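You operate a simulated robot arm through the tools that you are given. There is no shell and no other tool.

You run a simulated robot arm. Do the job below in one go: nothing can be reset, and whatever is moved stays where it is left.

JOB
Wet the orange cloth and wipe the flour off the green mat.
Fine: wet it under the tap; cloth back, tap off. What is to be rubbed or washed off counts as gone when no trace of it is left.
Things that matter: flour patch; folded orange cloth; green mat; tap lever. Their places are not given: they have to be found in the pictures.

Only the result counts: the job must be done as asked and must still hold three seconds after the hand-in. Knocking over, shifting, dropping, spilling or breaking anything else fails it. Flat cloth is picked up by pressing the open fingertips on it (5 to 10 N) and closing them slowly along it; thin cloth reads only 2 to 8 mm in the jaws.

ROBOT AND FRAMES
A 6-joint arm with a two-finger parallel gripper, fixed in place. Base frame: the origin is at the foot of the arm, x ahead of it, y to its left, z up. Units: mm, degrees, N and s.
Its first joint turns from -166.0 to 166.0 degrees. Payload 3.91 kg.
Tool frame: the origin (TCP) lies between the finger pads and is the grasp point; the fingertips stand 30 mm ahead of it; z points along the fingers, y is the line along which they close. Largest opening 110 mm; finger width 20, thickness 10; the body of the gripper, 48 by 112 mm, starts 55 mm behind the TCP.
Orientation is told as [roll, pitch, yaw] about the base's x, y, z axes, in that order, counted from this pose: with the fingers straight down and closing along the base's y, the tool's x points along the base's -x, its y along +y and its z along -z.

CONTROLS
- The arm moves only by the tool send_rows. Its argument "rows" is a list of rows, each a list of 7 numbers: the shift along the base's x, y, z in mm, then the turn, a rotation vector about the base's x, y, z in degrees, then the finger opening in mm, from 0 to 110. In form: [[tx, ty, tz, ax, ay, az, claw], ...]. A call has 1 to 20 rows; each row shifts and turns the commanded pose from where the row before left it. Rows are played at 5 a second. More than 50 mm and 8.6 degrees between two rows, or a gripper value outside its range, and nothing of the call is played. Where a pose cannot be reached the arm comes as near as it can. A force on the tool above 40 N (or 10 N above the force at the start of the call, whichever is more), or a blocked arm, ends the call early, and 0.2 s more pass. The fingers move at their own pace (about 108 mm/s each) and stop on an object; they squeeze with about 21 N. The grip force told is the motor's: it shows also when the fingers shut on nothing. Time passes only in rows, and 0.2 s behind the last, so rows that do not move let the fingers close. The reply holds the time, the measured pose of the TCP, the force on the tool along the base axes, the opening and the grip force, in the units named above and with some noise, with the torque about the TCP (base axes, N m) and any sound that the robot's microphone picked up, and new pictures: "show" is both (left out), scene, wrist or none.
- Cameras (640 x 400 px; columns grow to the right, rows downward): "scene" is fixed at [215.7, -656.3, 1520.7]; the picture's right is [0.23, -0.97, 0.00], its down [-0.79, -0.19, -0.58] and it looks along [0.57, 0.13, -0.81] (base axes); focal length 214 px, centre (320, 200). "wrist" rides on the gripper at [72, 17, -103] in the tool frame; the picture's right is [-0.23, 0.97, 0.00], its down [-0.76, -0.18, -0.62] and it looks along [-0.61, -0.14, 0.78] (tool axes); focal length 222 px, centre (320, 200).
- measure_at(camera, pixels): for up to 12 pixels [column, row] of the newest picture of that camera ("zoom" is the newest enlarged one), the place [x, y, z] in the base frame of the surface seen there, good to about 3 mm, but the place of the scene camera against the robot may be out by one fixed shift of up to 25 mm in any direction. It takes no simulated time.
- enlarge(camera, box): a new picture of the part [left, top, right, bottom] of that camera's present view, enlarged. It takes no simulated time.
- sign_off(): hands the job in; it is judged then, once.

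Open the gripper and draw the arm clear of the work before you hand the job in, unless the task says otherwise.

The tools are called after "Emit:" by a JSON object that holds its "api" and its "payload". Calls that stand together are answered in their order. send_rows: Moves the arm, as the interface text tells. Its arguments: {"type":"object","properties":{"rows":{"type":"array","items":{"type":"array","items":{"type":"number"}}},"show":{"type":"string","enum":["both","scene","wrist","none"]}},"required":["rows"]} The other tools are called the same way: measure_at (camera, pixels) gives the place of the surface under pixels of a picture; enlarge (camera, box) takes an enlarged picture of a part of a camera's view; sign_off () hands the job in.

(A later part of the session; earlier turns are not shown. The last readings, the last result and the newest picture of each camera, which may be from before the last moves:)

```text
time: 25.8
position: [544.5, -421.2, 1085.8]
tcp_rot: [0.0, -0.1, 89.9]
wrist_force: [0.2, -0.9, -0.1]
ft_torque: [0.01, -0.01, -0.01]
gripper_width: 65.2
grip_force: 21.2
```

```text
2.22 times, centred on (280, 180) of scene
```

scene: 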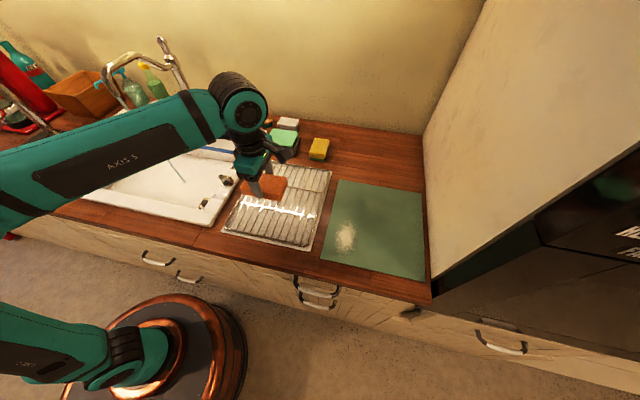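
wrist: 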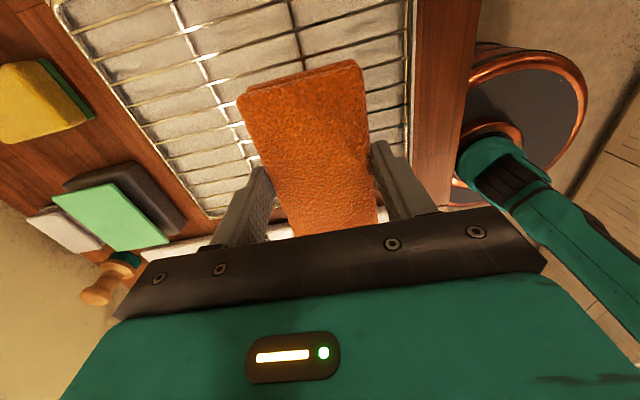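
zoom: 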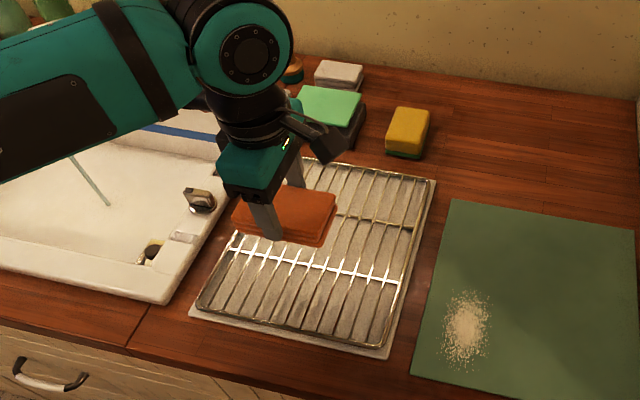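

The cloth is held and the rack is undisturbed. I carry it over to the sink, turning back to yaw 0 and then pitching forward 60°, ending in front of the stream at about (540,104,1040).

Emit:
{"api": "send_rows", "payload": {"rows": [[0, 40, 0, 0, 0, -8.2, 40], [0, 40, 0, 0, 0, -8.2, 40], [0, 40, 0, 0, 0, -8.2, 40], [0, 40, 0, 0, 0, -8.2, 40], [0, 40, 0, 0, 0, -8.2, 40], [0, 40, 0, 0, 0, -8.2, 40], [0, 40, 0, 0, 0, -8.2, 40], [0, 40, 0, 0, 0, -8.2, 40], [0, 40, 0, 0, 0, -8.2, 40], [0, 40, 0, 0, 0, -8.2, 40], [0, 40, 0, 0, 0, -8, 40], [0, 12, -6, 0, -8.5, 0, 40], [0, 12, -6, 0, -8.5, 0, 40], [0, 12, -6, 0, -8.5, 0, 40], [0, 12, -6, 0, -8.5, 0, 40], [0, 12, -6, 0, -8.5, 0, 40], [0, 12, -6, 0, -8.5, 0, 40], [0, 12, -6, 0, -8.5, 0, 40], [0, 0, 0, 0, 0, 0, 40]]}}

Emit:
{"api": "enlarge", "payload": {"camera": "scene", "box": [30, 50, 270, 230]}}

```text
time: 29.8
position: [545.7, 101.6, 1045.2]
tcp_rot: [0.1, -59.7, 0.0]
wrist_force: [0.9, 0.9, -1.3]
ft_torque: [-0.03, 0.0, 0.0]
gripper_width: 65.3
grip_force: 20.7
```

scene: 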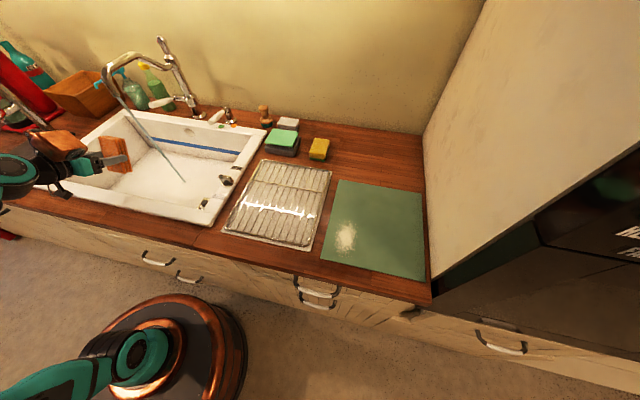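
wrist: 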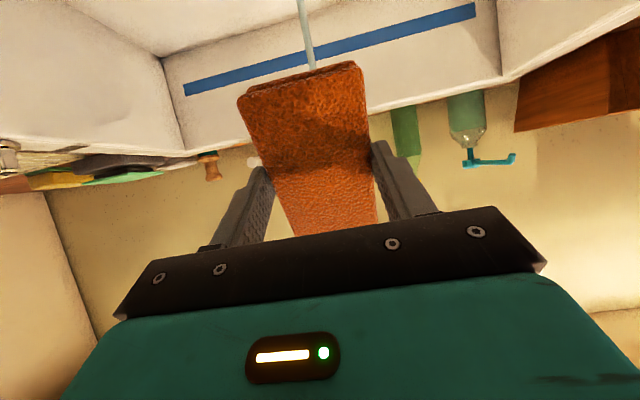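

```text
2.22 times, centred on (150, 140) of scene
```

zoom: 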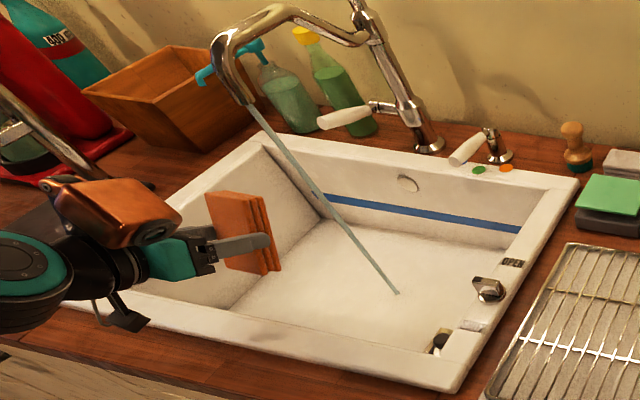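

The stream is visible in the wrist picture around (303,25). I measure it to line up the cloth.

Emit:
{"api": "measure_at", "payload": {"camera": "wrist", "pixels": [[302, 20], [306, 40], [311, 62], [300, 5], [350, 80], [250, 100], [310, 150], [320, 200]]}}

Emit:
{"api": "measure_at", "payload": {"camera": "zoom", "pixels": [[250, 104], [262, 122], [290, 160], [330, 213], [370, 262], [393, 290], [240, 235], [150, 240]]}}

```text
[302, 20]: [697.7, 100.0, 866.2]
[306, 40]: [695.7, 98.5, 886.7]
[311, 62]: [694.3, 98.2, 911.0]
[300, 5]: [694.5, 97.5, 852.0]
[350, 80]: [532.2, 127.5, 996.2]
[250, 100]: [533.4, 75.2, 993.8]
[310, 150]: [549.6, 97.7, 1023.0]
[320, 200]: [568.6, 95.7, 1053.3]
```

```text
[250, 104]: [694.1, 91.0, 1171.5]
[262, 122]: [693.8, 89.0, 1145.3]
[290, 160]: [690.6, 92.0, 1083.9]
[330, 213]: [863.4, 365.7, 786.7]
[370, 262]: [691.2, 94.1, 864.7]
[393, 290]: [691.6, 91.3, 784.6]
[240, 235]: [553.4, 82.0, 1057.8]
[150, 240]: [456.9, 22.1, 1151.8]
```

The stream is at (696,99). I move the cloth into it so the water lands on the upper half of the cloth, and move it slightly to soak it evenly.

Emit:
{"api": "send_rows", "payload": {"rows": [[32, -1, -16, 0, 0, 0, 40], [32, -1, -16, 0, 0, 0, 40], [32, 0, -16, 0, 0, 0, 40], [28, 0, -16, 0, 0, 0, 40], [0, 0, 0, 0, 0, 0, 40], [0, 0, 0, 0, 0, 0, 40], [0, 0, 0, 0, 0, 0, 40], [0, 0, 0, 0, 0, 0, 40]]}}

Emit:
{"api": "enlarge", "payload": {"camera": "scene", "box": [50, 50, 230, 185]}}

```text
time: 31.6
position: [667.6, 98.2, 980.6]
tcp_rot: [0.0, -59.6, 0.0]
wrist_force: [-0.1, 1.3, -0.5]
ft_torque: [-0.03, 0.02, 0.03]
gripper_width: 65.2
grip_force: 20.7
```

scene: 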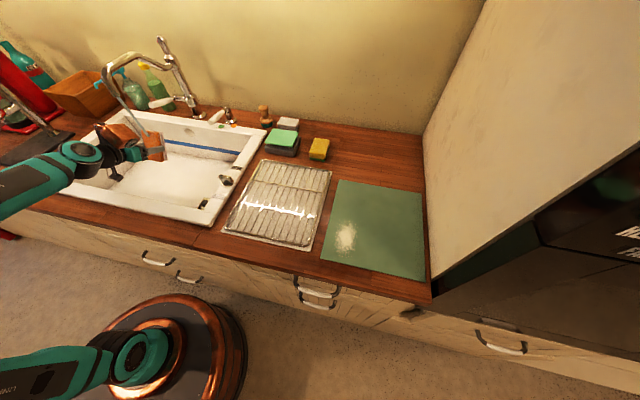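
wrist: 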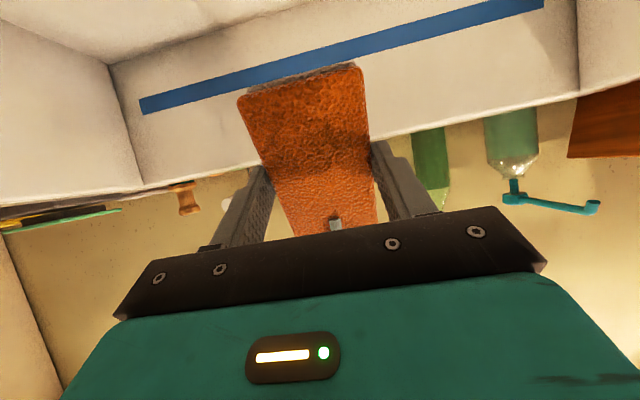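

```text
2.96 times, centred on (140, 118) of scene
```

zoom: 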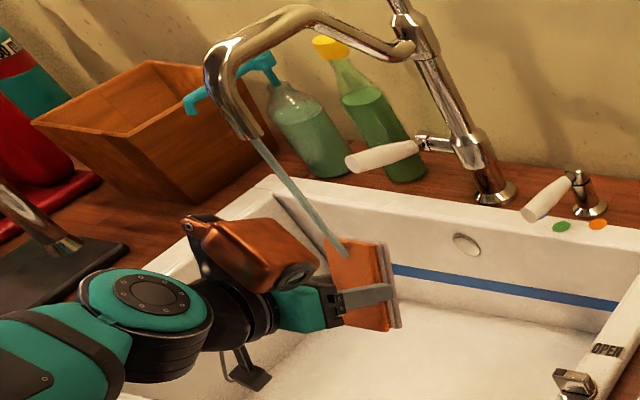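

The stream lands on the cloth's face (zoom (338,250)) and its edge already looks wetter. I keep it in the stream while moving it so all parts get soaked.

Emit:
{"api": "send_rows", "payload": {"rows": [[6, 0, 0, 0, 0, 0, 40], [6, 0, 0, 0, 0, 0, 40], [0, 8, 0, 0, 0, 0, 40], [0, 8, 0, 0, 0, 0, 40], [0, 0, 0, 0, 0, 0, 40], [0, -8, 0, 0, 0, 0, 40], [0, -8, 0, 0, 0, 0, 40], [0, -8, 0, 0, 0, 0, 40], [0, -8, 0, 0, 0, 0, 40], [0, 0, 0, 0, 0, 0, 40], [0, 8, 0, 0, 0, 0, 40], [0, 8, 0, 0, 0, 0, 40], [-9, 0, 0, 0, 0, 0, 40], [-9, 0, 0, 0, 0, 0, 40], [0, 0, 0, 0, 0, 0, 40], [0, 0, 0, 0, 0, 0, 40], [6, 0, 0, 0, 0, 0, 40], [0, 0, 0, 0, 0, 0, 40], [0, 0, 0, 0, 0, 0, 40], [0, 0, 0, 0, 0, 0, 40]]}}

Emit:
{"api": "enlarge", "payload": {"camera": "scene", "box": [50, 50, 230, 185]}}

```text
time: 35.8
position: [668.4, 101.5, 980.0]
tcp_rot: [-0.1, -59.7, 0.0]
wrist_force: [0.5, 0.0, -0.2]
ft_torque: [-0.01, 0.04, -0.03]
gripper_width: 65.1
grip_force: 20.6
```

scene: 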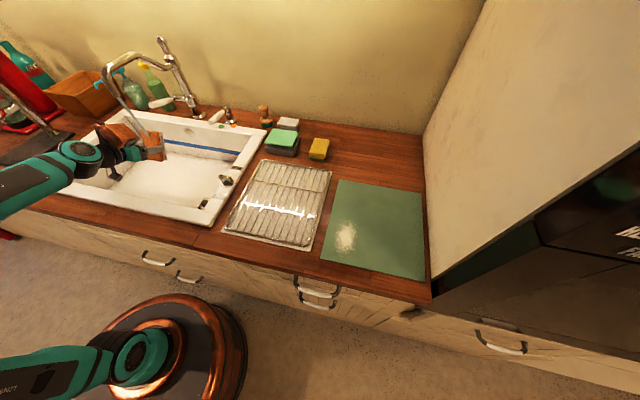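
wrist: 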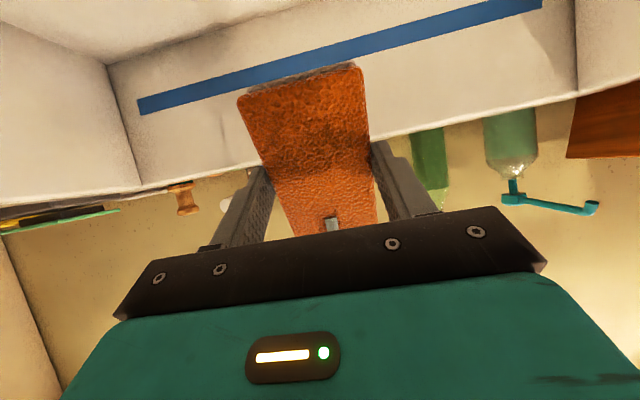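

```text
2.96 times, centred on (140, 118) of scene
```

zoom: 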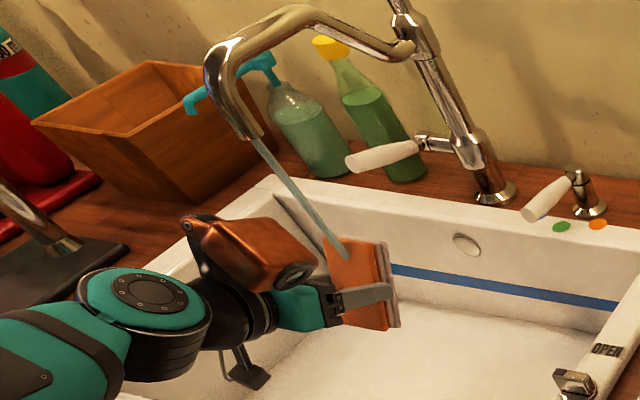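

I take a closer look at the cloth's colour to judge whether it is wet.

Emit:
{"api": "enlarge", "payload": {"camera": "scene", "box": [125, 105, 185, 160]}}

Emit:
{"api": "enlarge", "payload": {"camera": "wrist", "box": [220, 50, 400, 240]}}

```text
7.27 times, centred on (155, 132) of scene
```

zoom: 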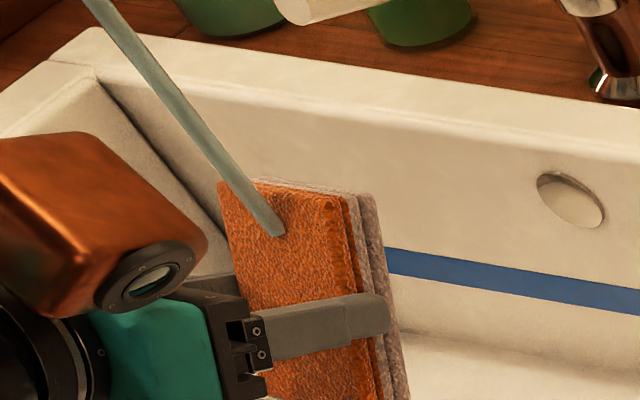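

```text
2.11 times, centred on (310, 145) of wrist
```

zoom: 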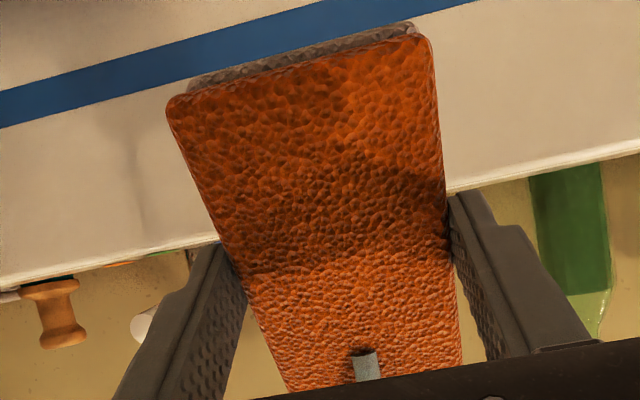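

The lower layers (the wiping side) have turned a wet grey-brown, the top layer is still more orange. I move back ~20 mm so the stream runs onto the top edge across all layers, and hold.

Emit:
{"api": "send_rows", "payload": {"rows": [[-7, 0, 0, 0, 0, 0, 40], [-7, 0, 0, 0, 0, 0, 40], [-7, 0, 0, 0, 0, 0, 40], [0, 8, 0, 0, 0, 0, 40], [0, 8, 0, 0, 0, 0, 40], [0, 0, 0, 0, 0, 0, 40], [0, -8, 0, 0, 0, 0, 40], [0, -8, 0, 0, 0, 0, 40], [0, -8, 0, 0, 0, 0, 40], [0, -8, 0, 0, 0, 0, 40], [0, 0, 0, 0, 0, 0, 40], [0, 8, 0, 0, 0, 0, 40], [0, 8, 0, 0, 0, 0, 40], [0, 0, 0, 0, 0, 0, 40], [0, 0, 0, 0, 0, 0, 40]]}}

Emit:
{"api": "enlarge", "payload": {"camera": "scene", "box": [120, 105, 180, 160]}}

```text
time: 39.0
position: [645.5, 99.3, 980.5]
tcp_rot: [-0.1, -59.6, -0.1]
wrist_force: [0.0, 0.0, -0.9]
ft_torque: [-0.01, 0.0, -0.01]
gripper_width: 65.0
grip_force: 21.4
```

scene: 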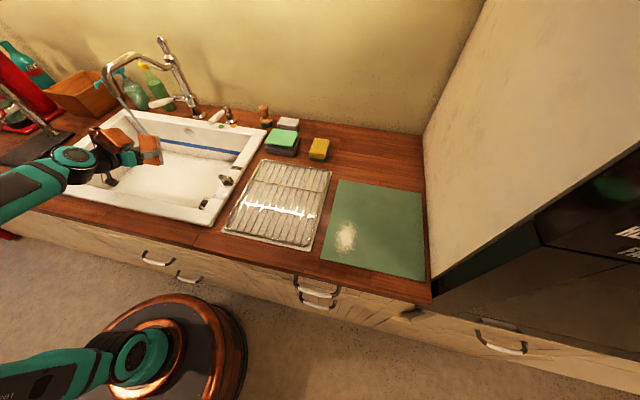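
wrist: 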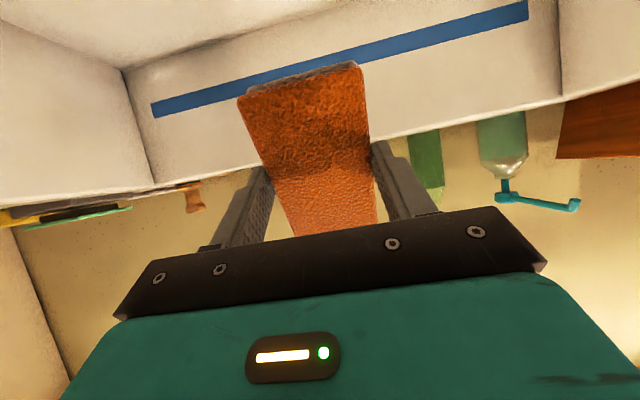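

```text
7.27 times, centred on (150, 132) of scene
```

zoom: 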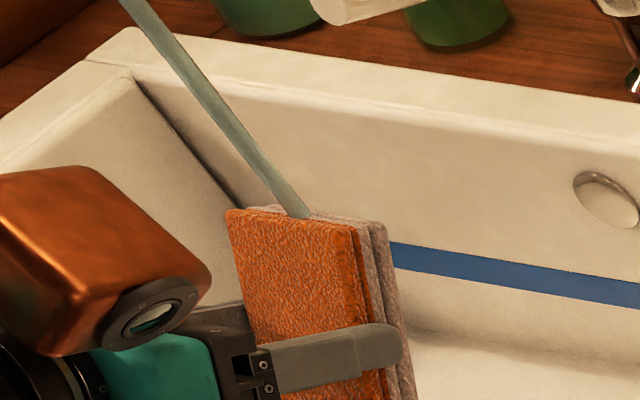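

The cloth's wiping layers are wet. I draw it out of the stream, let it drain over the basin a second, then carry it tool-down with yaw 90 toward the flour patch at about (512,-665).

Emit:
{"api": "send_rows", "payload": {"rows": [[-30, 0, 0, 0, 0, 0, 40], [-35, 0, 0, 0, 0, 0, 40], [-30, 0, 10, 0, 0, 0, 40], [0, 0, 10, 0, 0, 0, 40], [0, 0, 10, 0, 0, 0, 40], [0, 0, 0, 0, 0, 0, 40], [0, 0, 0, 0, 0, 0, 40], [0, 0, 0, 0, 0, 0, 40], [0, -5, 10, 0, 8.5, 0, 40], [0, -5, 10, 0, 8.5, 0, 40], [0, -5, 10, 0, 8.5, 0, 40], [0, -5, 10, 0, 8.5, 0, 40], [0, -5, 10, 0, 8.5, 0, 40], [0, -5, 10, 0, 8.5, 0, 40], [0, -5, 10, 0, 8.6, 0, 40], [0, -5, 10, 0, 0, 0, 40], [0, 0, 0, 0, 0, 0, 40]]}}

Emit:
{"api": "enlarge", "payload": {"camera": "scene", "box": [40, 60, 260, 225]}}

```text
time: 42.6
position: [551.6, 59.5, 1089.9]
tcp_rot: [-0.2, 0.0, 0.1]
wrist_force: [-0.4, -0.4, -0.9]
ft_torque: [0.0, -0.01, 0.01]
gripper_width: 64.8
grip_force: 20.7
```

scene: 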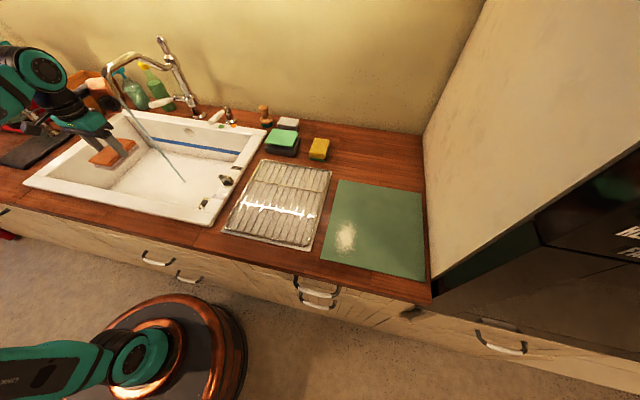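
wrist: 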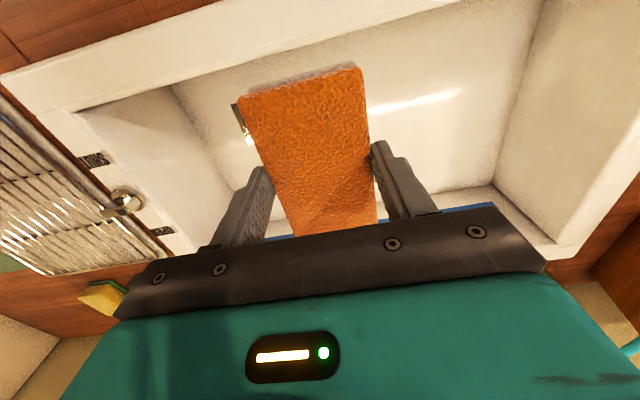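

```text
2.42 times, centred on (150, 142) of scene
```

zoom: 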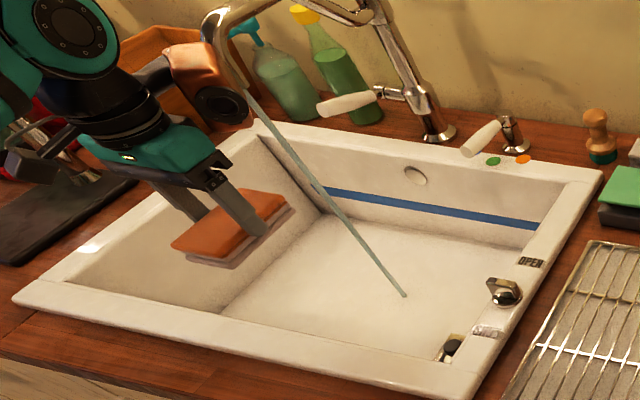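

The hand is tool-down over the basin with the cloth held. I carry it over to the flour patch, turning to yaw 90 on the way.

Emit:
{"api": "send_rows", "payload": {"rows": [[-5, -42, 0, 0, 0, 0, 40], [-5, -42, 0, 0, 0, 0, 40], [-5, -42, 0, 0, 0, 0, 40], [-5, -43, 0, 0, 0, 8.2, 40], [-5, -43, 0, 0, 0, 8.2, 40], [-5, -43, 0, 0, 0, 8.2, 40], [-5, -43, 0, 0, 0, 8.2, 40], [-5, -43, 0, 0, 0, 8.2, 40], [0, -43, 0, 0, 0, 8.2, 40], [0, -43, 0, 0, 0, 8.2, 40], [0, -43, 0, 0, 0, 8.2, 40], [0, -43, 0, 0, 0, 8.2, 40], [0, -43, 0, 0, 0, 8.2, 40], [0, -43, 0, 0, 0, 8, 40], [0, -43, 0, 0, 0, 0, 40], [0, -42, 0, 0, 0, 0, 40], [0, 0, 0, 0, 0, 0, 40]]}}

Emit:
{"api": "enlarge", "payload": {"camera": "scene", "box": [220, 100, 450, 290]}}

```text
time: 46.2
position: [513.1, -624.7, 1091.3]
tcp_rot: [0.0, -0.1, 90.0]
wrist_force: [0.9, -0.3, -0.8]
ft_torque: [0.0, -0.01, -0.02]
gripper_width: 65.1
grip_force: 21.3
```

scene: 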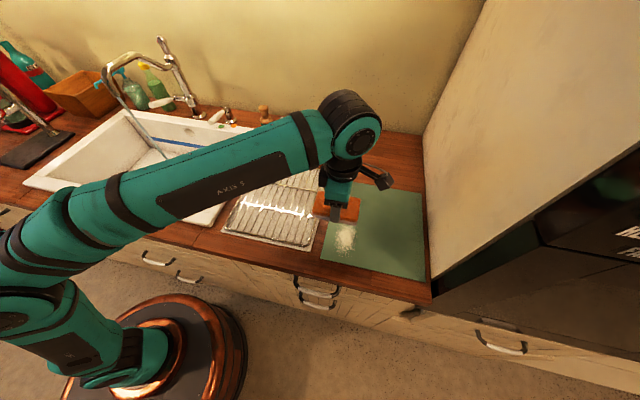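
wrist: 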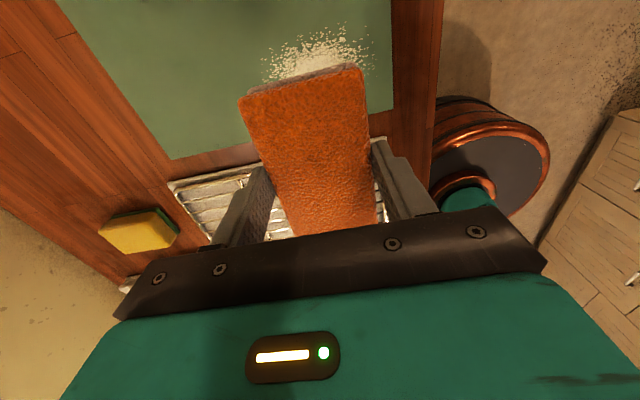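

```text
2.11 times, centred on (335, 195) of scene
```

zoom: 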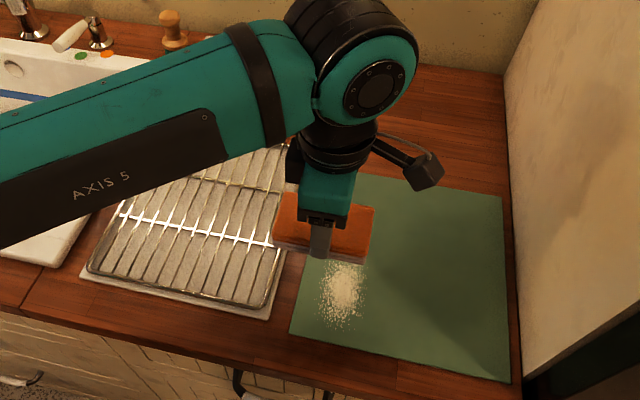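

The flour is visible in the wrist picture at columns 262–378, rows 25–80. I measure its outline.

Emit:
{"api": "measure_at", "payload": {"camera": "wrist", "pixels": [[262, 70], [376, 72], [318, 28], [345, 28], [300, 60], [340, 50], [392, 100], [170, 158], [372, 48], [268, 55]]}}

Emit:
{"api": "measure_at", "payload": {"camera": "scene", "pixels": [[345, 222], [334, 236], [355, 236], [345, 254], [338, 248], [352, 250], [322, 259], [345, 238]]}}

```text
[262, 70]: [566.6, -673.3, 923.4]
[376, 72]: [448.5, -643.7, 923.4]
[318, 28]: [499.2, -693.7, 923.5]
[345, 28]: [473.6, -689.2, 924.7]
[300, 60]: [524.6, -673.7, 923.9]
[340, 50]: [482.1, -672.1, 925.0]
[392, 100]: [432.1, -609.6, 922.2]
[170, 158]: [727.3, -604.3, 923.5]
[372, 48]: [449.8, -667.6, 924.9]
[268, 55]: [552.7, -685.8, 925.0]
```

```text
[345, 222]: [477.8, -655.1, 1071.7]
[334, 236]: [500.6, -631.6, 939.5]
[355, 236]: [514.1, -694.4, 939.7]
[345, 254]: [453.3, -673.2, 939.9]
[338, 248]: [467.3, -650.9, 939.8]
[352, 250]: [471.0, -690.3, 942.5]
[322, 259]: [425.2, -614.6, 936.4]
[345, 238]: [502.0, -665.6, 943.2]
```

Flour spans x 448–570, y -695…-625; the mat top is z≈924 so contact is expected at TCP z≈966. I move over the front end (462,-660) and come down to just above the mat.

Emit:
{"api": "send_rows", "payload": {"rows": [[-25, -18, -20, 0, 0, 0, 40], [-26, -17, -30, 0, 0, 0, 40], [0, 0, -30, 0, 0, 0, 40], [0, 0, -20, 0, 0, 0, 40], [0, 0, -10, 0, 0, 0, 40], [0, 0, -5, 0, 0, 0, 40], [0, 0, 0, 0, 0, 0, 40]]}}

```text
time: 47.8
position: [460.8, -659.1, 975.3]
tcp_rot: [-0.1, 0.0, 90.0]
wrist_force: [0.1, -0.3, -0.5]
ft_torque: [0.05, -0.02, 0.02]
gripper_width: 65.2
grip_force: 21.0
```

scene: 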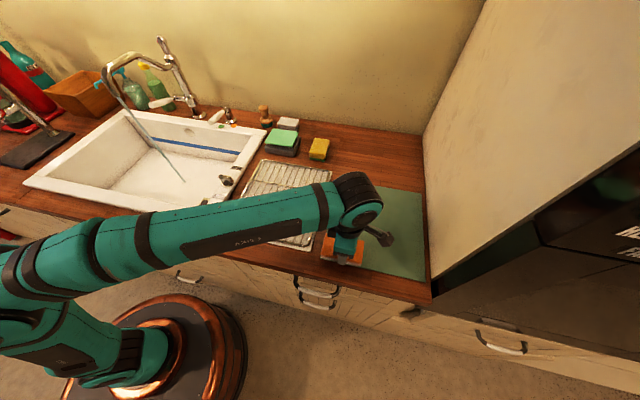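
wrist: 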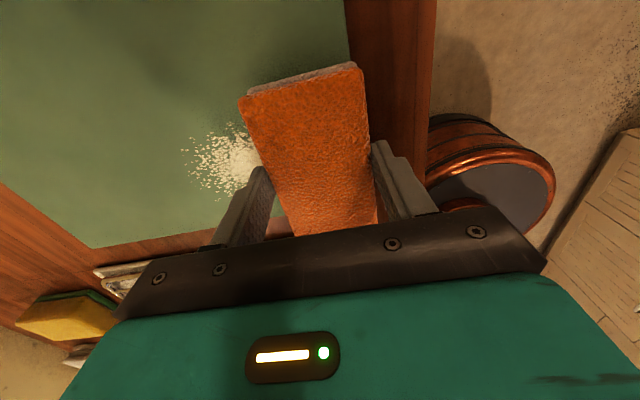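

The cloth is over the front end of the flour, not touching yet (force ~0). I step down 2 mm at a time to feel contact.

Emit:
{"api": "send_rows", "payload": {"rows": [[0, 0, -2, 0, 0, 0, 40], [0, 0, -2, 0, 0, 0, 40], [0, 0, -2, 0, 0, 0, 40], [0, 0, -2, 0, 0, 0, 40]], "show": "none"}}

```text
time: 48.8
position: [461.3, -659.3, 968.7]
tcp_rot: [-0.1, 0.1, 90.0]
wrist_force: [2.2, -4.9, 11.3]
ft_torque: [0.35, 0.2, 0.0]
gripper_width: 65.1
grip_force: 21.1
```

Contact at TCP z≈968.7 with 11 N. I ease up 1 mm and sweep slowly along +x over the whole patch.

Emit:
{"api": "send_rows", "payload": {"rows": [[0, 0, 1, 0, 0, 0, 40], [8, 0, 0, 0, 0, 0, 40], [8, 0, 0, 0, 0, 0, 40], [8, 0, 0, 0, 0, 0, 40], [8, 0, 0, 0, 0, 0, 40], [8, 0, 0, 0, 0, 0, 40], [8, 0, 0, 0, 0, 0, 40], [8, 0, 0, 0, 0, 0, 40], [8, 0, 0, 0, 0, 0, 40]]}}

```text
time: 50.8
position: [525.0, -658.2, 968.4]
tcp_rot: [-0.2, 0.1, 90.0]
wrist_force: [-1.5, 0.5, 1.5]
ft_torque: [-0.03, 0.05, -0.03]
gripper_width: 65.0
grip_force: 21.2
```

scene: 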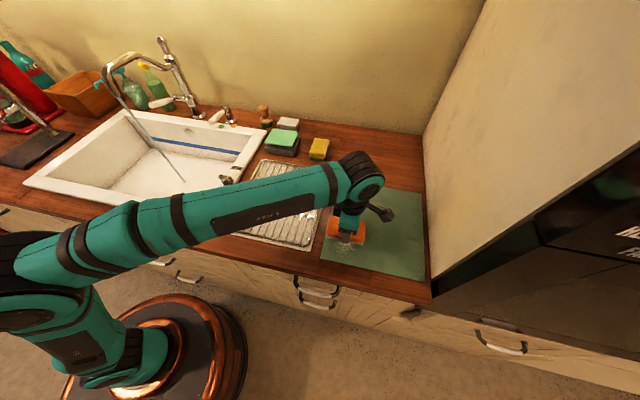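
wrist: 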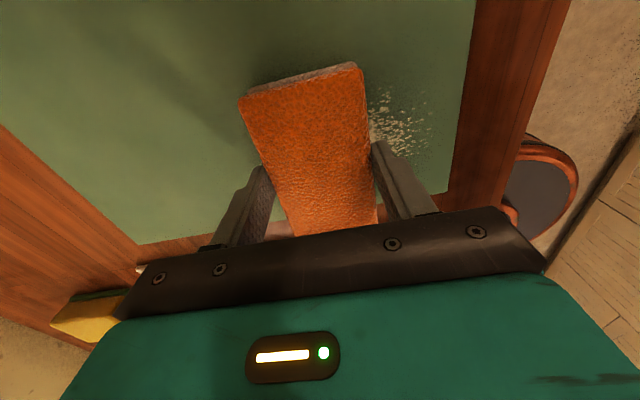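

The contact force fell to 1.5 N and some flour remains behind the cloth (wrist (400,125)). I press 1 mm deeper and continue the sweep.

Emit:
{"api": "send_rows", "payload": {"rows": [[0, 0, -1, 0, 0, 0, 40], [8, 0, 0, 0, 0, 0, 40], [8, 0, 0, 0, 0, 0, 40], [8, 0, 0, 0, 0, 0, 40], [8, 0, 0, 0, 0, 0, 40], [8, 0, 0, 0, 0, 0, 40], [8, 0, 0, 0, 0, 0, 40], [8, 0, 0, 0, 0, 0, 40], [8, 0, 0, 0, 0, 0, 40]]}}

```text
time: 52.8
position: [589.6, -659.7, 968.3]
tcp_rot: [-0.1, 0.0, 90.0]
wrist_force: [-17.1, 0.4, 22.1]
ft_torque: [-0.09, 0.75, 0.02]
gripper_width: 65.5
grip_force: 21.0
```

scene: 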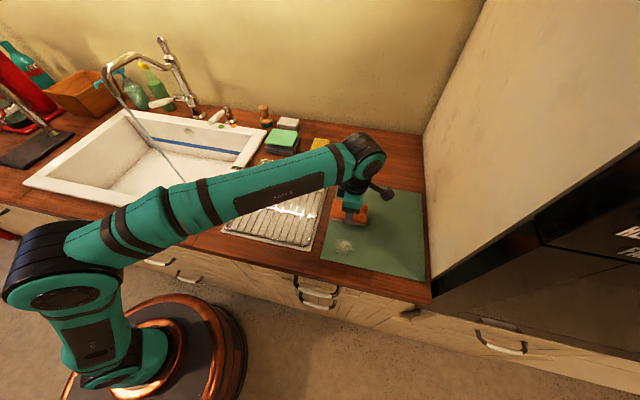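
wrist: 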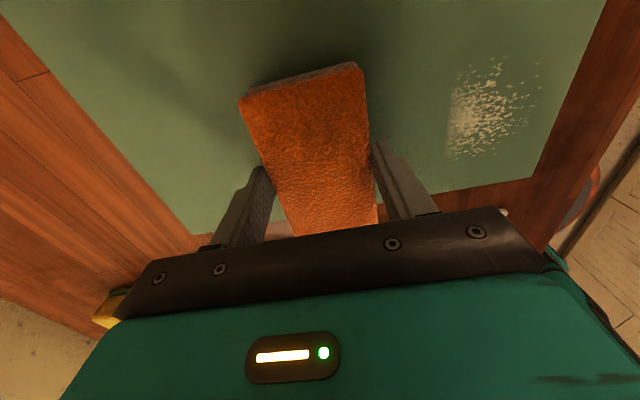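

Force rose to 22 N with strong drag, so I ease up 1.5 mm first; the far half is already clean, and flour remains at wrist (490,110), x≈455–520. I sweep back in short segments, checking force.

Emit:
{"api": "send_rows", "payload": {"rows": [[0, 0, 1.2, 0, 0, 0, 40], [-6, 0, 0, 0, 0, 0, 40], [-8, 0, 0, 0, 0, 0, 40], [-8, 0, 0, 0, 0, 0, 40]], "show": "wrist"}}

```text
time: 53.8
position: [567.6, -659.5, 968.6]
tcp_rot: [-0.2, 0.0, 89.9]
wrist_force: [10.5, 1.3, 16.8]
ft_torque: [0.16, -0.46, -0.04]
gripper_width: 65.0
grip_force: 21.6
```

wrist: 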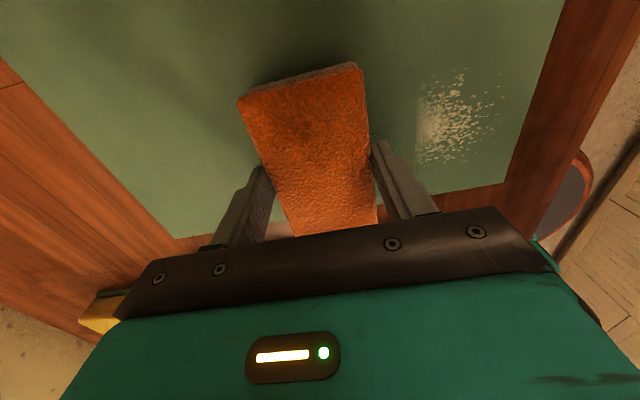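

Still 17 N here; I raise another 0.8 mm and continue back toward the remaining flour.

Emit:
{"api": "send_rows", "payload": {"rows": [[-6, 0, 0.8, 0, 0, 0, 40], [-8, 0, 0, 0, 0, 0, 40], [-8, 0, 0, 0, 0, 0, 40], [-8, 0, 0, 0, 0, 0, 40]], "show": "wrist"}}

```text
time: 54.8
position: [536.8, -658.4, 969.2]
tcp_rot: [0.0, 0.0, 90.0]
wrist_force: [1.0, 0.2, -1.6]
ft_torque: [0.02, 0.0, 0.0]
gripper_width: 65.0
grip_force: 21.1
```

wrist: 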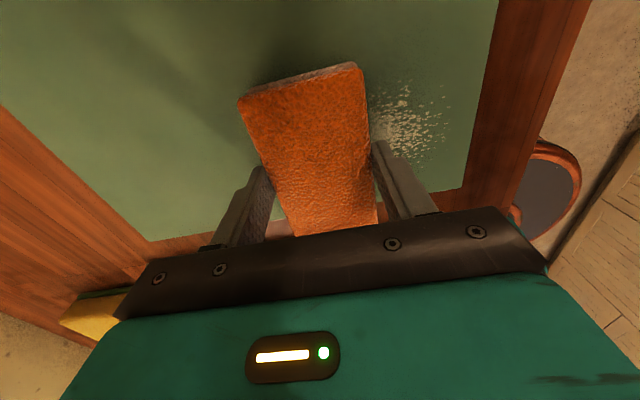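

Contact was just lost. I lower by 0.8 mm and continue -x.

Emit:
{"api": "send_rows", "payload": {"rows": [[0, 0, -0.8, 0, 0, 0, 40], [-6, 0, 0, 0, 0, 0, 40], [-6, 0, 0, 0, 0, 0, 40]], "show": "none"}}

```text
time: 55.6
position: [525.2, -658.7, 969.0]
tcp_rot: [0.0, 0.1, 90.0]
wrist_force: [-0.6, 0.4, -0.8]
ft_torque: [-0.03, 0.0, 0.01]
gripper_width: 65.4
grip_force: 20.8
```

No contact yet at x 525; I step down further in 0.6 mm steps.

Emit:
{"api": "send_rows", "payload": {"rows": [[0, 0, -0.6, 0, 0, 0, 40], [0, 0, 0, 0, 0, 0, 40]], "show": "none"}}

Emit:
{"api": "send_rows", "payload": {"rows": [[0, 0, -0.6, 0, 0, 0, 40], [0, 0, 0, 0, 0, 0, 40]], "show": "none"}}

```text
time: 56.2
position: [524.4, -658.9, 967.1]
tcp_rot: [-0.1, 0.0, 90.0]
wrist_force: [-0.1, 0.3, 1.1]
ft_torque: [0.02, 0.03, 0.01]
gripper_width: 65.4
grip_force: 21.1
```

```text
time: 56.8
position: [526.2, -657.9, 967.4]
tcp_rot: [-0.1, 0.0, 89.9]
wrist_force: [3.8, -3.0, 6.3]
ft_torque: [-0.01, -0.05, 0.01]
gripper_width: 65.5
grip_force: 20.8
```

Now 6.3 N. I sweep -x in a short segment and check.

Emit:
{"api": "send_rows", "payload": {"rows": [[-6, 0, 0, 0, 0, 0, 40], [-6, 0, 0, 0, 0, 0, 40], [-6, 0, 0, 0, 0, 0, 40], [-6, 0, 0, 0, 0, 0, 40]], "show": "wrist"}}

```text
time: 57.8
position: [501.0, -658.2, 967.9]
tcp_rot: [-0.2, 0.1, 90.1]
wrist_force: [15.3, 0.8, 21.3]
ft_torque: [0.03, -0.54, 0.06]
gripper_width: 65.2
grip_force: 20.7
```

wrist: 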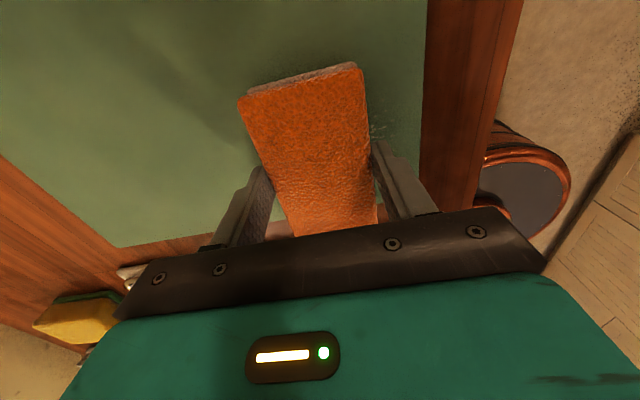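

Almost all gone; a trace remains at wrist (378,130). Force is 21 N, so I raise 0.7 mm and continue to the front end.

Emit:
{"api": "send_rows", "payload": {"rows": [[-4, 0, 0.7, 0, 0, 0, 40], [-5, 0, 0, 0, 0, 0, 40], [-5, 0, 0, 0, 0, 0, 40], [-5, 0, 0, 0, 0, 0, 40]], "show": "wrist"}}

```text
time: 58.8
position: [480.3, -661.0, 967.2]
tcp_rot: [0.0, -0.1, 89.9]
wrist_force: [1.0, -0.1, 1.5]
ft_torque: [-0.14, -0.08, 0.02]
gripper_width: 65.3
grip_force: 21.4
```

wrist: 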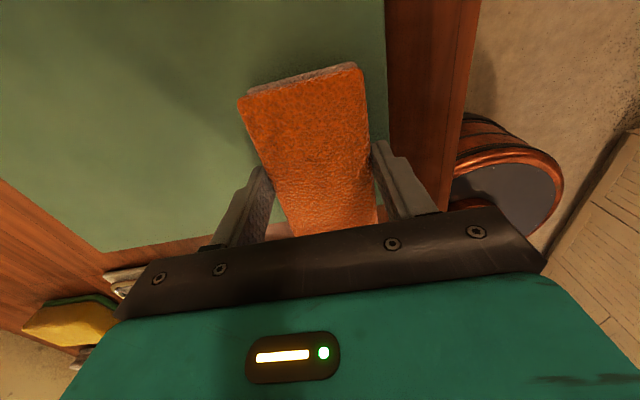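

Force is 1.5 N here. I lower 0.6 mm and rub on to x≈460, then check.

Emit:
{"api": "send_rows", "payload": {"rows": [[-4, 0, -0.6, 0, 0, 0, 40], [-5, 0, 0, 0, 0, 0, 40], [-5, 0, 0, 0, 0, 0, 40], [-5, 0, 0, 0, 0, 0, 40], [0, 0, 0, 0, 0, 0, 40]], "show": "wrist"}}

```text
time: 60.0
position: [463.5, -658.3, 967.8]
tcp_rot: [-0.1, 0.0, 89.9]
wrist_force: [4.1, 1.8, 4.7]
ft_torque: [0.07, -0.05, -0.03]
gripper_width: 65.1
grip_force: 20.8
```

wrist: 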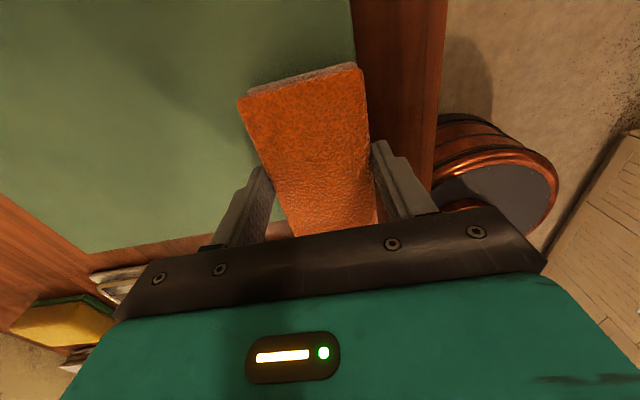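

About 5 N at x 463. I make one more +x pass in short segments.

Emit:
{"api": "send_rows", "payload": {"rows": [[5, 0, 0, 0, 0, 0, 40], [6, 0, 0, 0, 0, 0, 40], [6, 0, 0, 0, 0, 0, 40], [6, 0, 0, 0, 0, 0, 40], [6, 0, 0, 0, 0, 0, 40]], "show": "none"}}

Emit:
{"api": "send_rows", "payload": {"rows": [[6, 0, 0, 0, 0, 0, 40], [6, 0, 0, 0, 0, 0, 40], [6, 0, 0, 0, 0, 0, 40], [6, 0, 0, 0, 0, 0, 40]], "show": "wrist"}}

```text
time: 61.2
position: [492.7, -659.9, 967.5]
tcp_rot: [0.0, 0.0, 90.0]
wrist_force: [-1.3, -0.3, 0.2]
ft_torque: [0.04, 0.09, -0.01]
gripper_width: 65.1
grip_force: 21.0
```

```text
time: 62.2
position: [516.0, -658.8, 968.1]
tcp_rot: [-0.1, 0.0, 90.0]
wrist_force: [-0.8, 0.7, 1.1]
ft_torque: [0.04, 0.11, 0.0]
gripper_width: 64.9
grip_force: 20.6
```

wrist: 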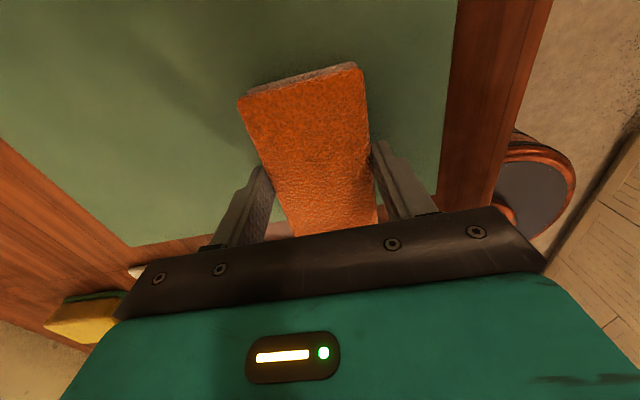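

The visible area around the cloth looks clean. I lift off and move aside to inspect the mat with both cameras.

Emit:
{"api": "send_rows", "payload": {"rows": [[0, 0, 5, 0, 0, 0, 40], [0, 0, 15, 0, 0, 0, 40], [0, 0, 30, 0, 0, 0, 40], [0, 20, 40, 0, 0, 0, 40], [0, 40, 30, 0, 0, 0, 40], [10, 20, 0, 0, 0, 0, 40], [0, 0, 0, 0, 0, 0, 40]]}}

Emit:
{"api": "enlarge", "payload": {"camera": "scene", "box": [310, 170, 440, 290]}}

Emit:
{"api": "enlarge", "payload": {"camera": "wrist", "box": [60, 0, 460, 160]}}

```text
time: 63.8
position: [524.8, -578.2, 1085.6]
tcp_rot: [-0.1, -0.1, 90.0]
wrist_force: [0.0, 0.0, -0.3]
ft_torque: [0.0, 0.0, 0.0]
gripper_width: 64.9
grip_force: 21.0
```

scene: 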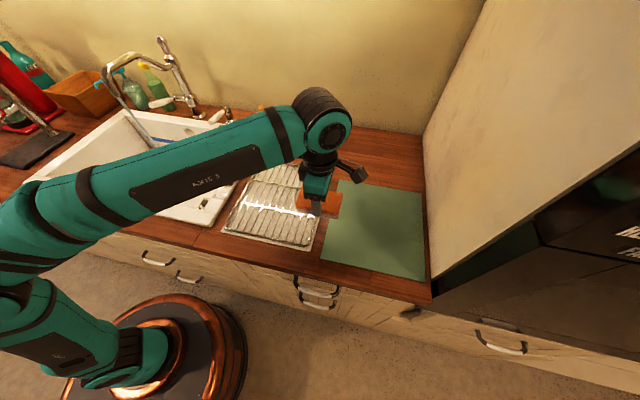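
wrist: 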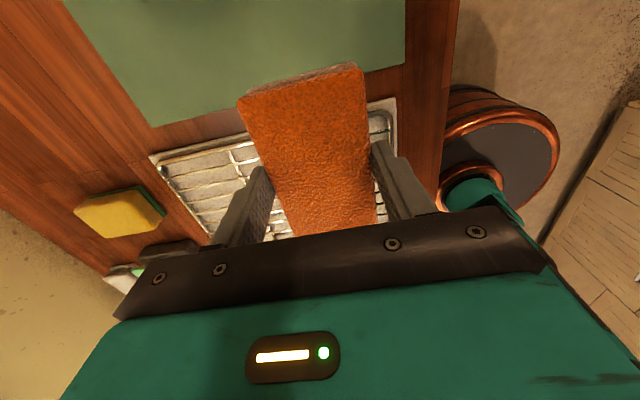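

```text
3.33 times, centred on (375, 230) of scene
```

zoom: 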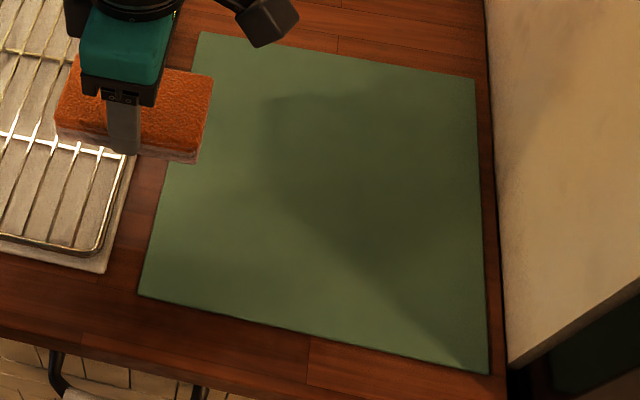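

```text
1.60 times, centred on (260, 80) of wrist
```

zoom: 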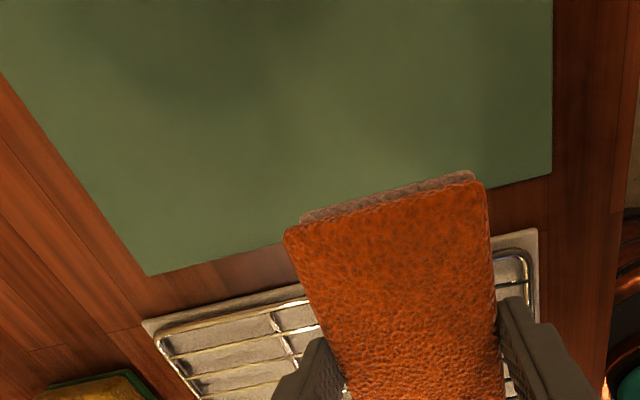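

The mat looks clean. I zoom further into the former patch area and check the mat corners for shifting.

Emit:
{"api": "enlarge", "payload": {"camera": "scene", "box": [318, 212, 378, 268]}}

Emit:
{"api": "enlarge", "payload": {"camera": "wrist", "box": [200, 0, 420, 110]}}

Emit:
{"api": "measure_at", "payload": {"camera": "scene", "pixels": [[422, 193], [424, 280], [322, 259], [338, 182]]}}

```text
7.14 times, centred on (348, 240) of scene
```

zoom: 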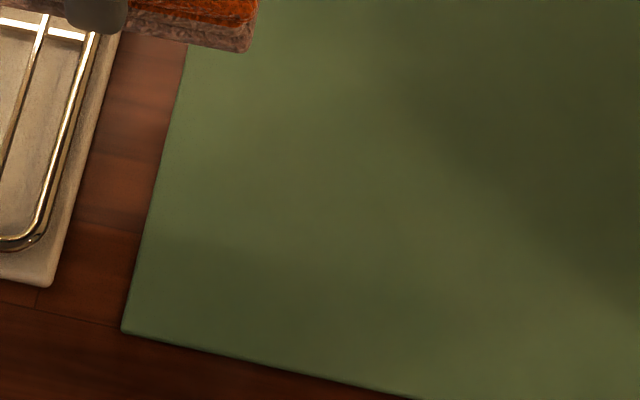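

```text
2.91 times, centred on (310, 55) of wrist
```

zoom: 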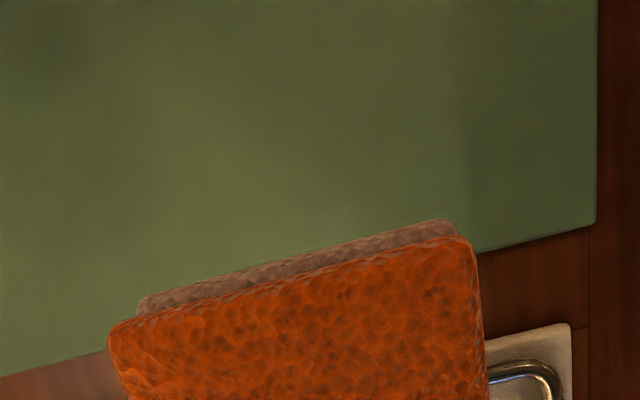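

```text
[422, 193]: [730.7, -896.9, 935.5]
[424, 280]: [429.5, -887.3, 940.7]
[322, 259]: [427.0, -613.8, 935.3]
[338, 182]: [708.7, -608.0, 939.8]
```

The mat is spotless and unmoved. I bring the cloth back over its original place (543.4,-423.5) on the rack.

Emit:
{"api": "send_rows", "payload": {"rows": [[5, 40, 0, 0, 0, 0, 40], [5, 40, 0, 0, 0, 0, 40], [5, 40, 0, 0, 0, 0, 40], [4, 35, 0, 0, 0, 0, 40], [0, 0, -30, 0, 0, 0, 40], [0, 0, -30, 0, 0, 0, 40], [0, 0, -20, 0, 0, 0, 40], [0, 0, -10, 0, 0, 0, 40], [0, 0, -5, 0, 0, 0, 40], [0, 0, 0, 0, 0, 0, 40]]}}

```text
time: 66.0
position: [545.6, -422.8, 992.6]
tcp_rot: [0.0, 0.1, 90.0]
wrist_force: [-0.1, 0.5, -1.3]
ft_torque: [-0.01, -0.01, -0.01]
gripper_width: 65.2
grip_force: 21.1
```

scene: 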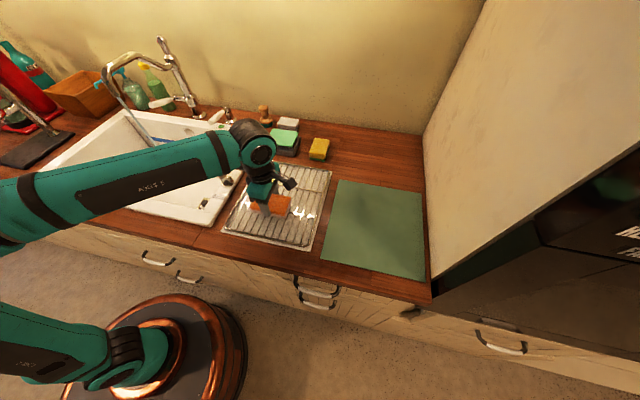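
wrist: 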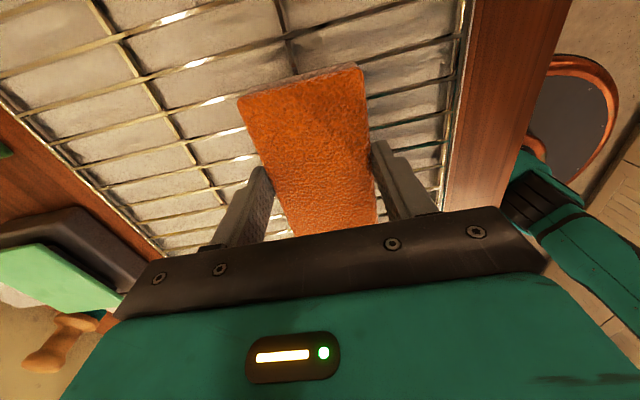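

The cloth is just above its original place. I step down gently until it rests on the rack.

Emit:
{"api": "send_rows", "payload": {"rows": [[-1, 0, -3, 0, 0, 0, 40], [0, 0, -2, 0, 0, 0, 40], [0, 0, -2, 0, 0, 0, 40], [0, 0, -1.5, 0, 0, 0, 40]], "show": "none"}}

```text
time: 67.0
position: [543.6, -423.3, 984.6]
tcp_rot: [0.0, 0.0, 90.0]
wrist_force: [0.5, 0.2, -0.2]
ft_torque: [0.01, 0.0, -0.03]
gripper_width: 64.9
grip_force: 21.3
```

Emit:
{"api": "send_rows", "payload": {"rows": [[0, 0, -1, 0, 0, 0, 40], [0, 0, -1, 0, 0, 0, 40], [0, 0, 0, 0, 0, 0, 40]], "show": "none"}}

```text
time: 67.8
position: [544.5, -424.2, 981.3]
tcp_rot: [-0.1, 0.0, 90.1]
wrist_force: [0.9, -0.4, -1.5]
ft_torque: [-0.03, 0.01, 0.03]
gripper_width: 65.3
grip_force: 21.0
```

Still no contact at about 982; I keep stepping down finely.

Emit:
{"api": "send_rows", "payload": {"rows": [[0, 0, -0.7, 0, 0, 0, 40], [0, 0, -0.7, 0, 0, 0, 40], [0, 0, 0, 0, 0, 0, 40]], "show": "none"}}

```text
time: 68.6
position: [544.2, -423.2, 982.2]
tcp_rot: [-0.1, -0.1, 90.0]
wrist_force: [1.1, -0.5, 7.3]
ft_torque: [0.05, 0.08, -0.05]
gripper_width: 65.0
grip_force: 21.0
```

Contact with 7 N: the cloth rests on the rack. I open the jaws slowly and rise straight up.

Emit:
{"api": "send_rows", "payload": {"rows": [[0, 0, 0.4, 0, 0, 0, 66], [0, 0, 0, 0, 0, 0, 70], [0, 0, 0, 0, 0, 0, 76], [0, 0, 0, 0, 0, 0, 84], [0, 0, 0, 0, 0, 0, 92], [0, 0, 10, 0, 0, 0, 95], [0, 0, 30, 0, 0, 0, 95], [0, 0, 40, 0, 0, 0, 95], [0, 0, 40, 0, 0, 0, 95], [0, 0, 0, 0, 0, 0, 95]]}}

Emit:
{"api": "enlarge", "payload": {"camera": "wrist", "box": [60, 0, 460, 220]}}

Emit:
{"api": "measure_at", "payload": {"camera": "wrist", "pixels": [[270, 72], [335, 50], [350, 157], [300, 166]]}}

```text
time: 70.8
position: [543.6, -425.4, 1102.2]
tcp_rot: [-0.2, 0.0, 90.0]
wrist_force: [-0.3, -1.0, 0.3]
ft_torque: [0.02, 0.0, 0.02]
gripper_width: 95.2
grip_force: 0.1
```

scene: 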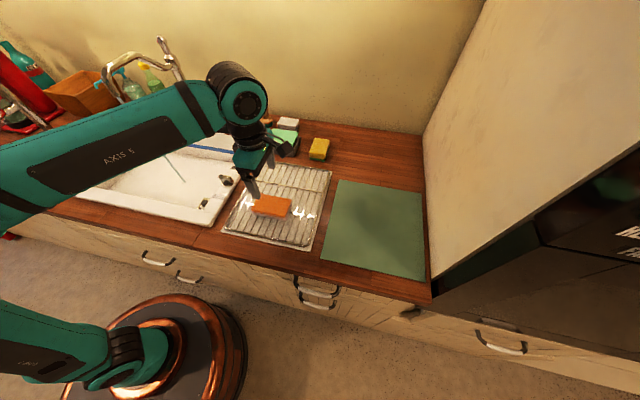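
wrist: 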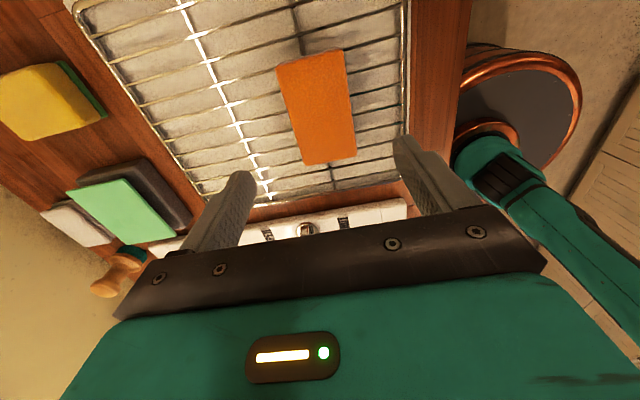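

```text
1.60 times, centred on (260, 110) of wrist
```

zoom: 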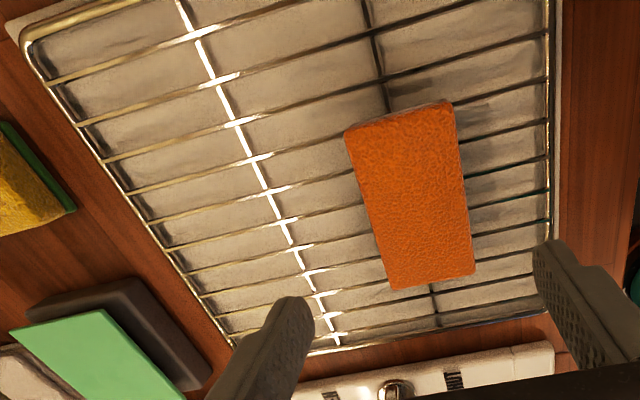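

```text
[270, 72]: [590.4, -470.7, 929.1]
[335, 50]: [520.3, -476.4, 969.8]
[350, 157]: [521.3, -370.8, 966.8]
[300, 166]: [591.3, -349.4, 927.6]
```

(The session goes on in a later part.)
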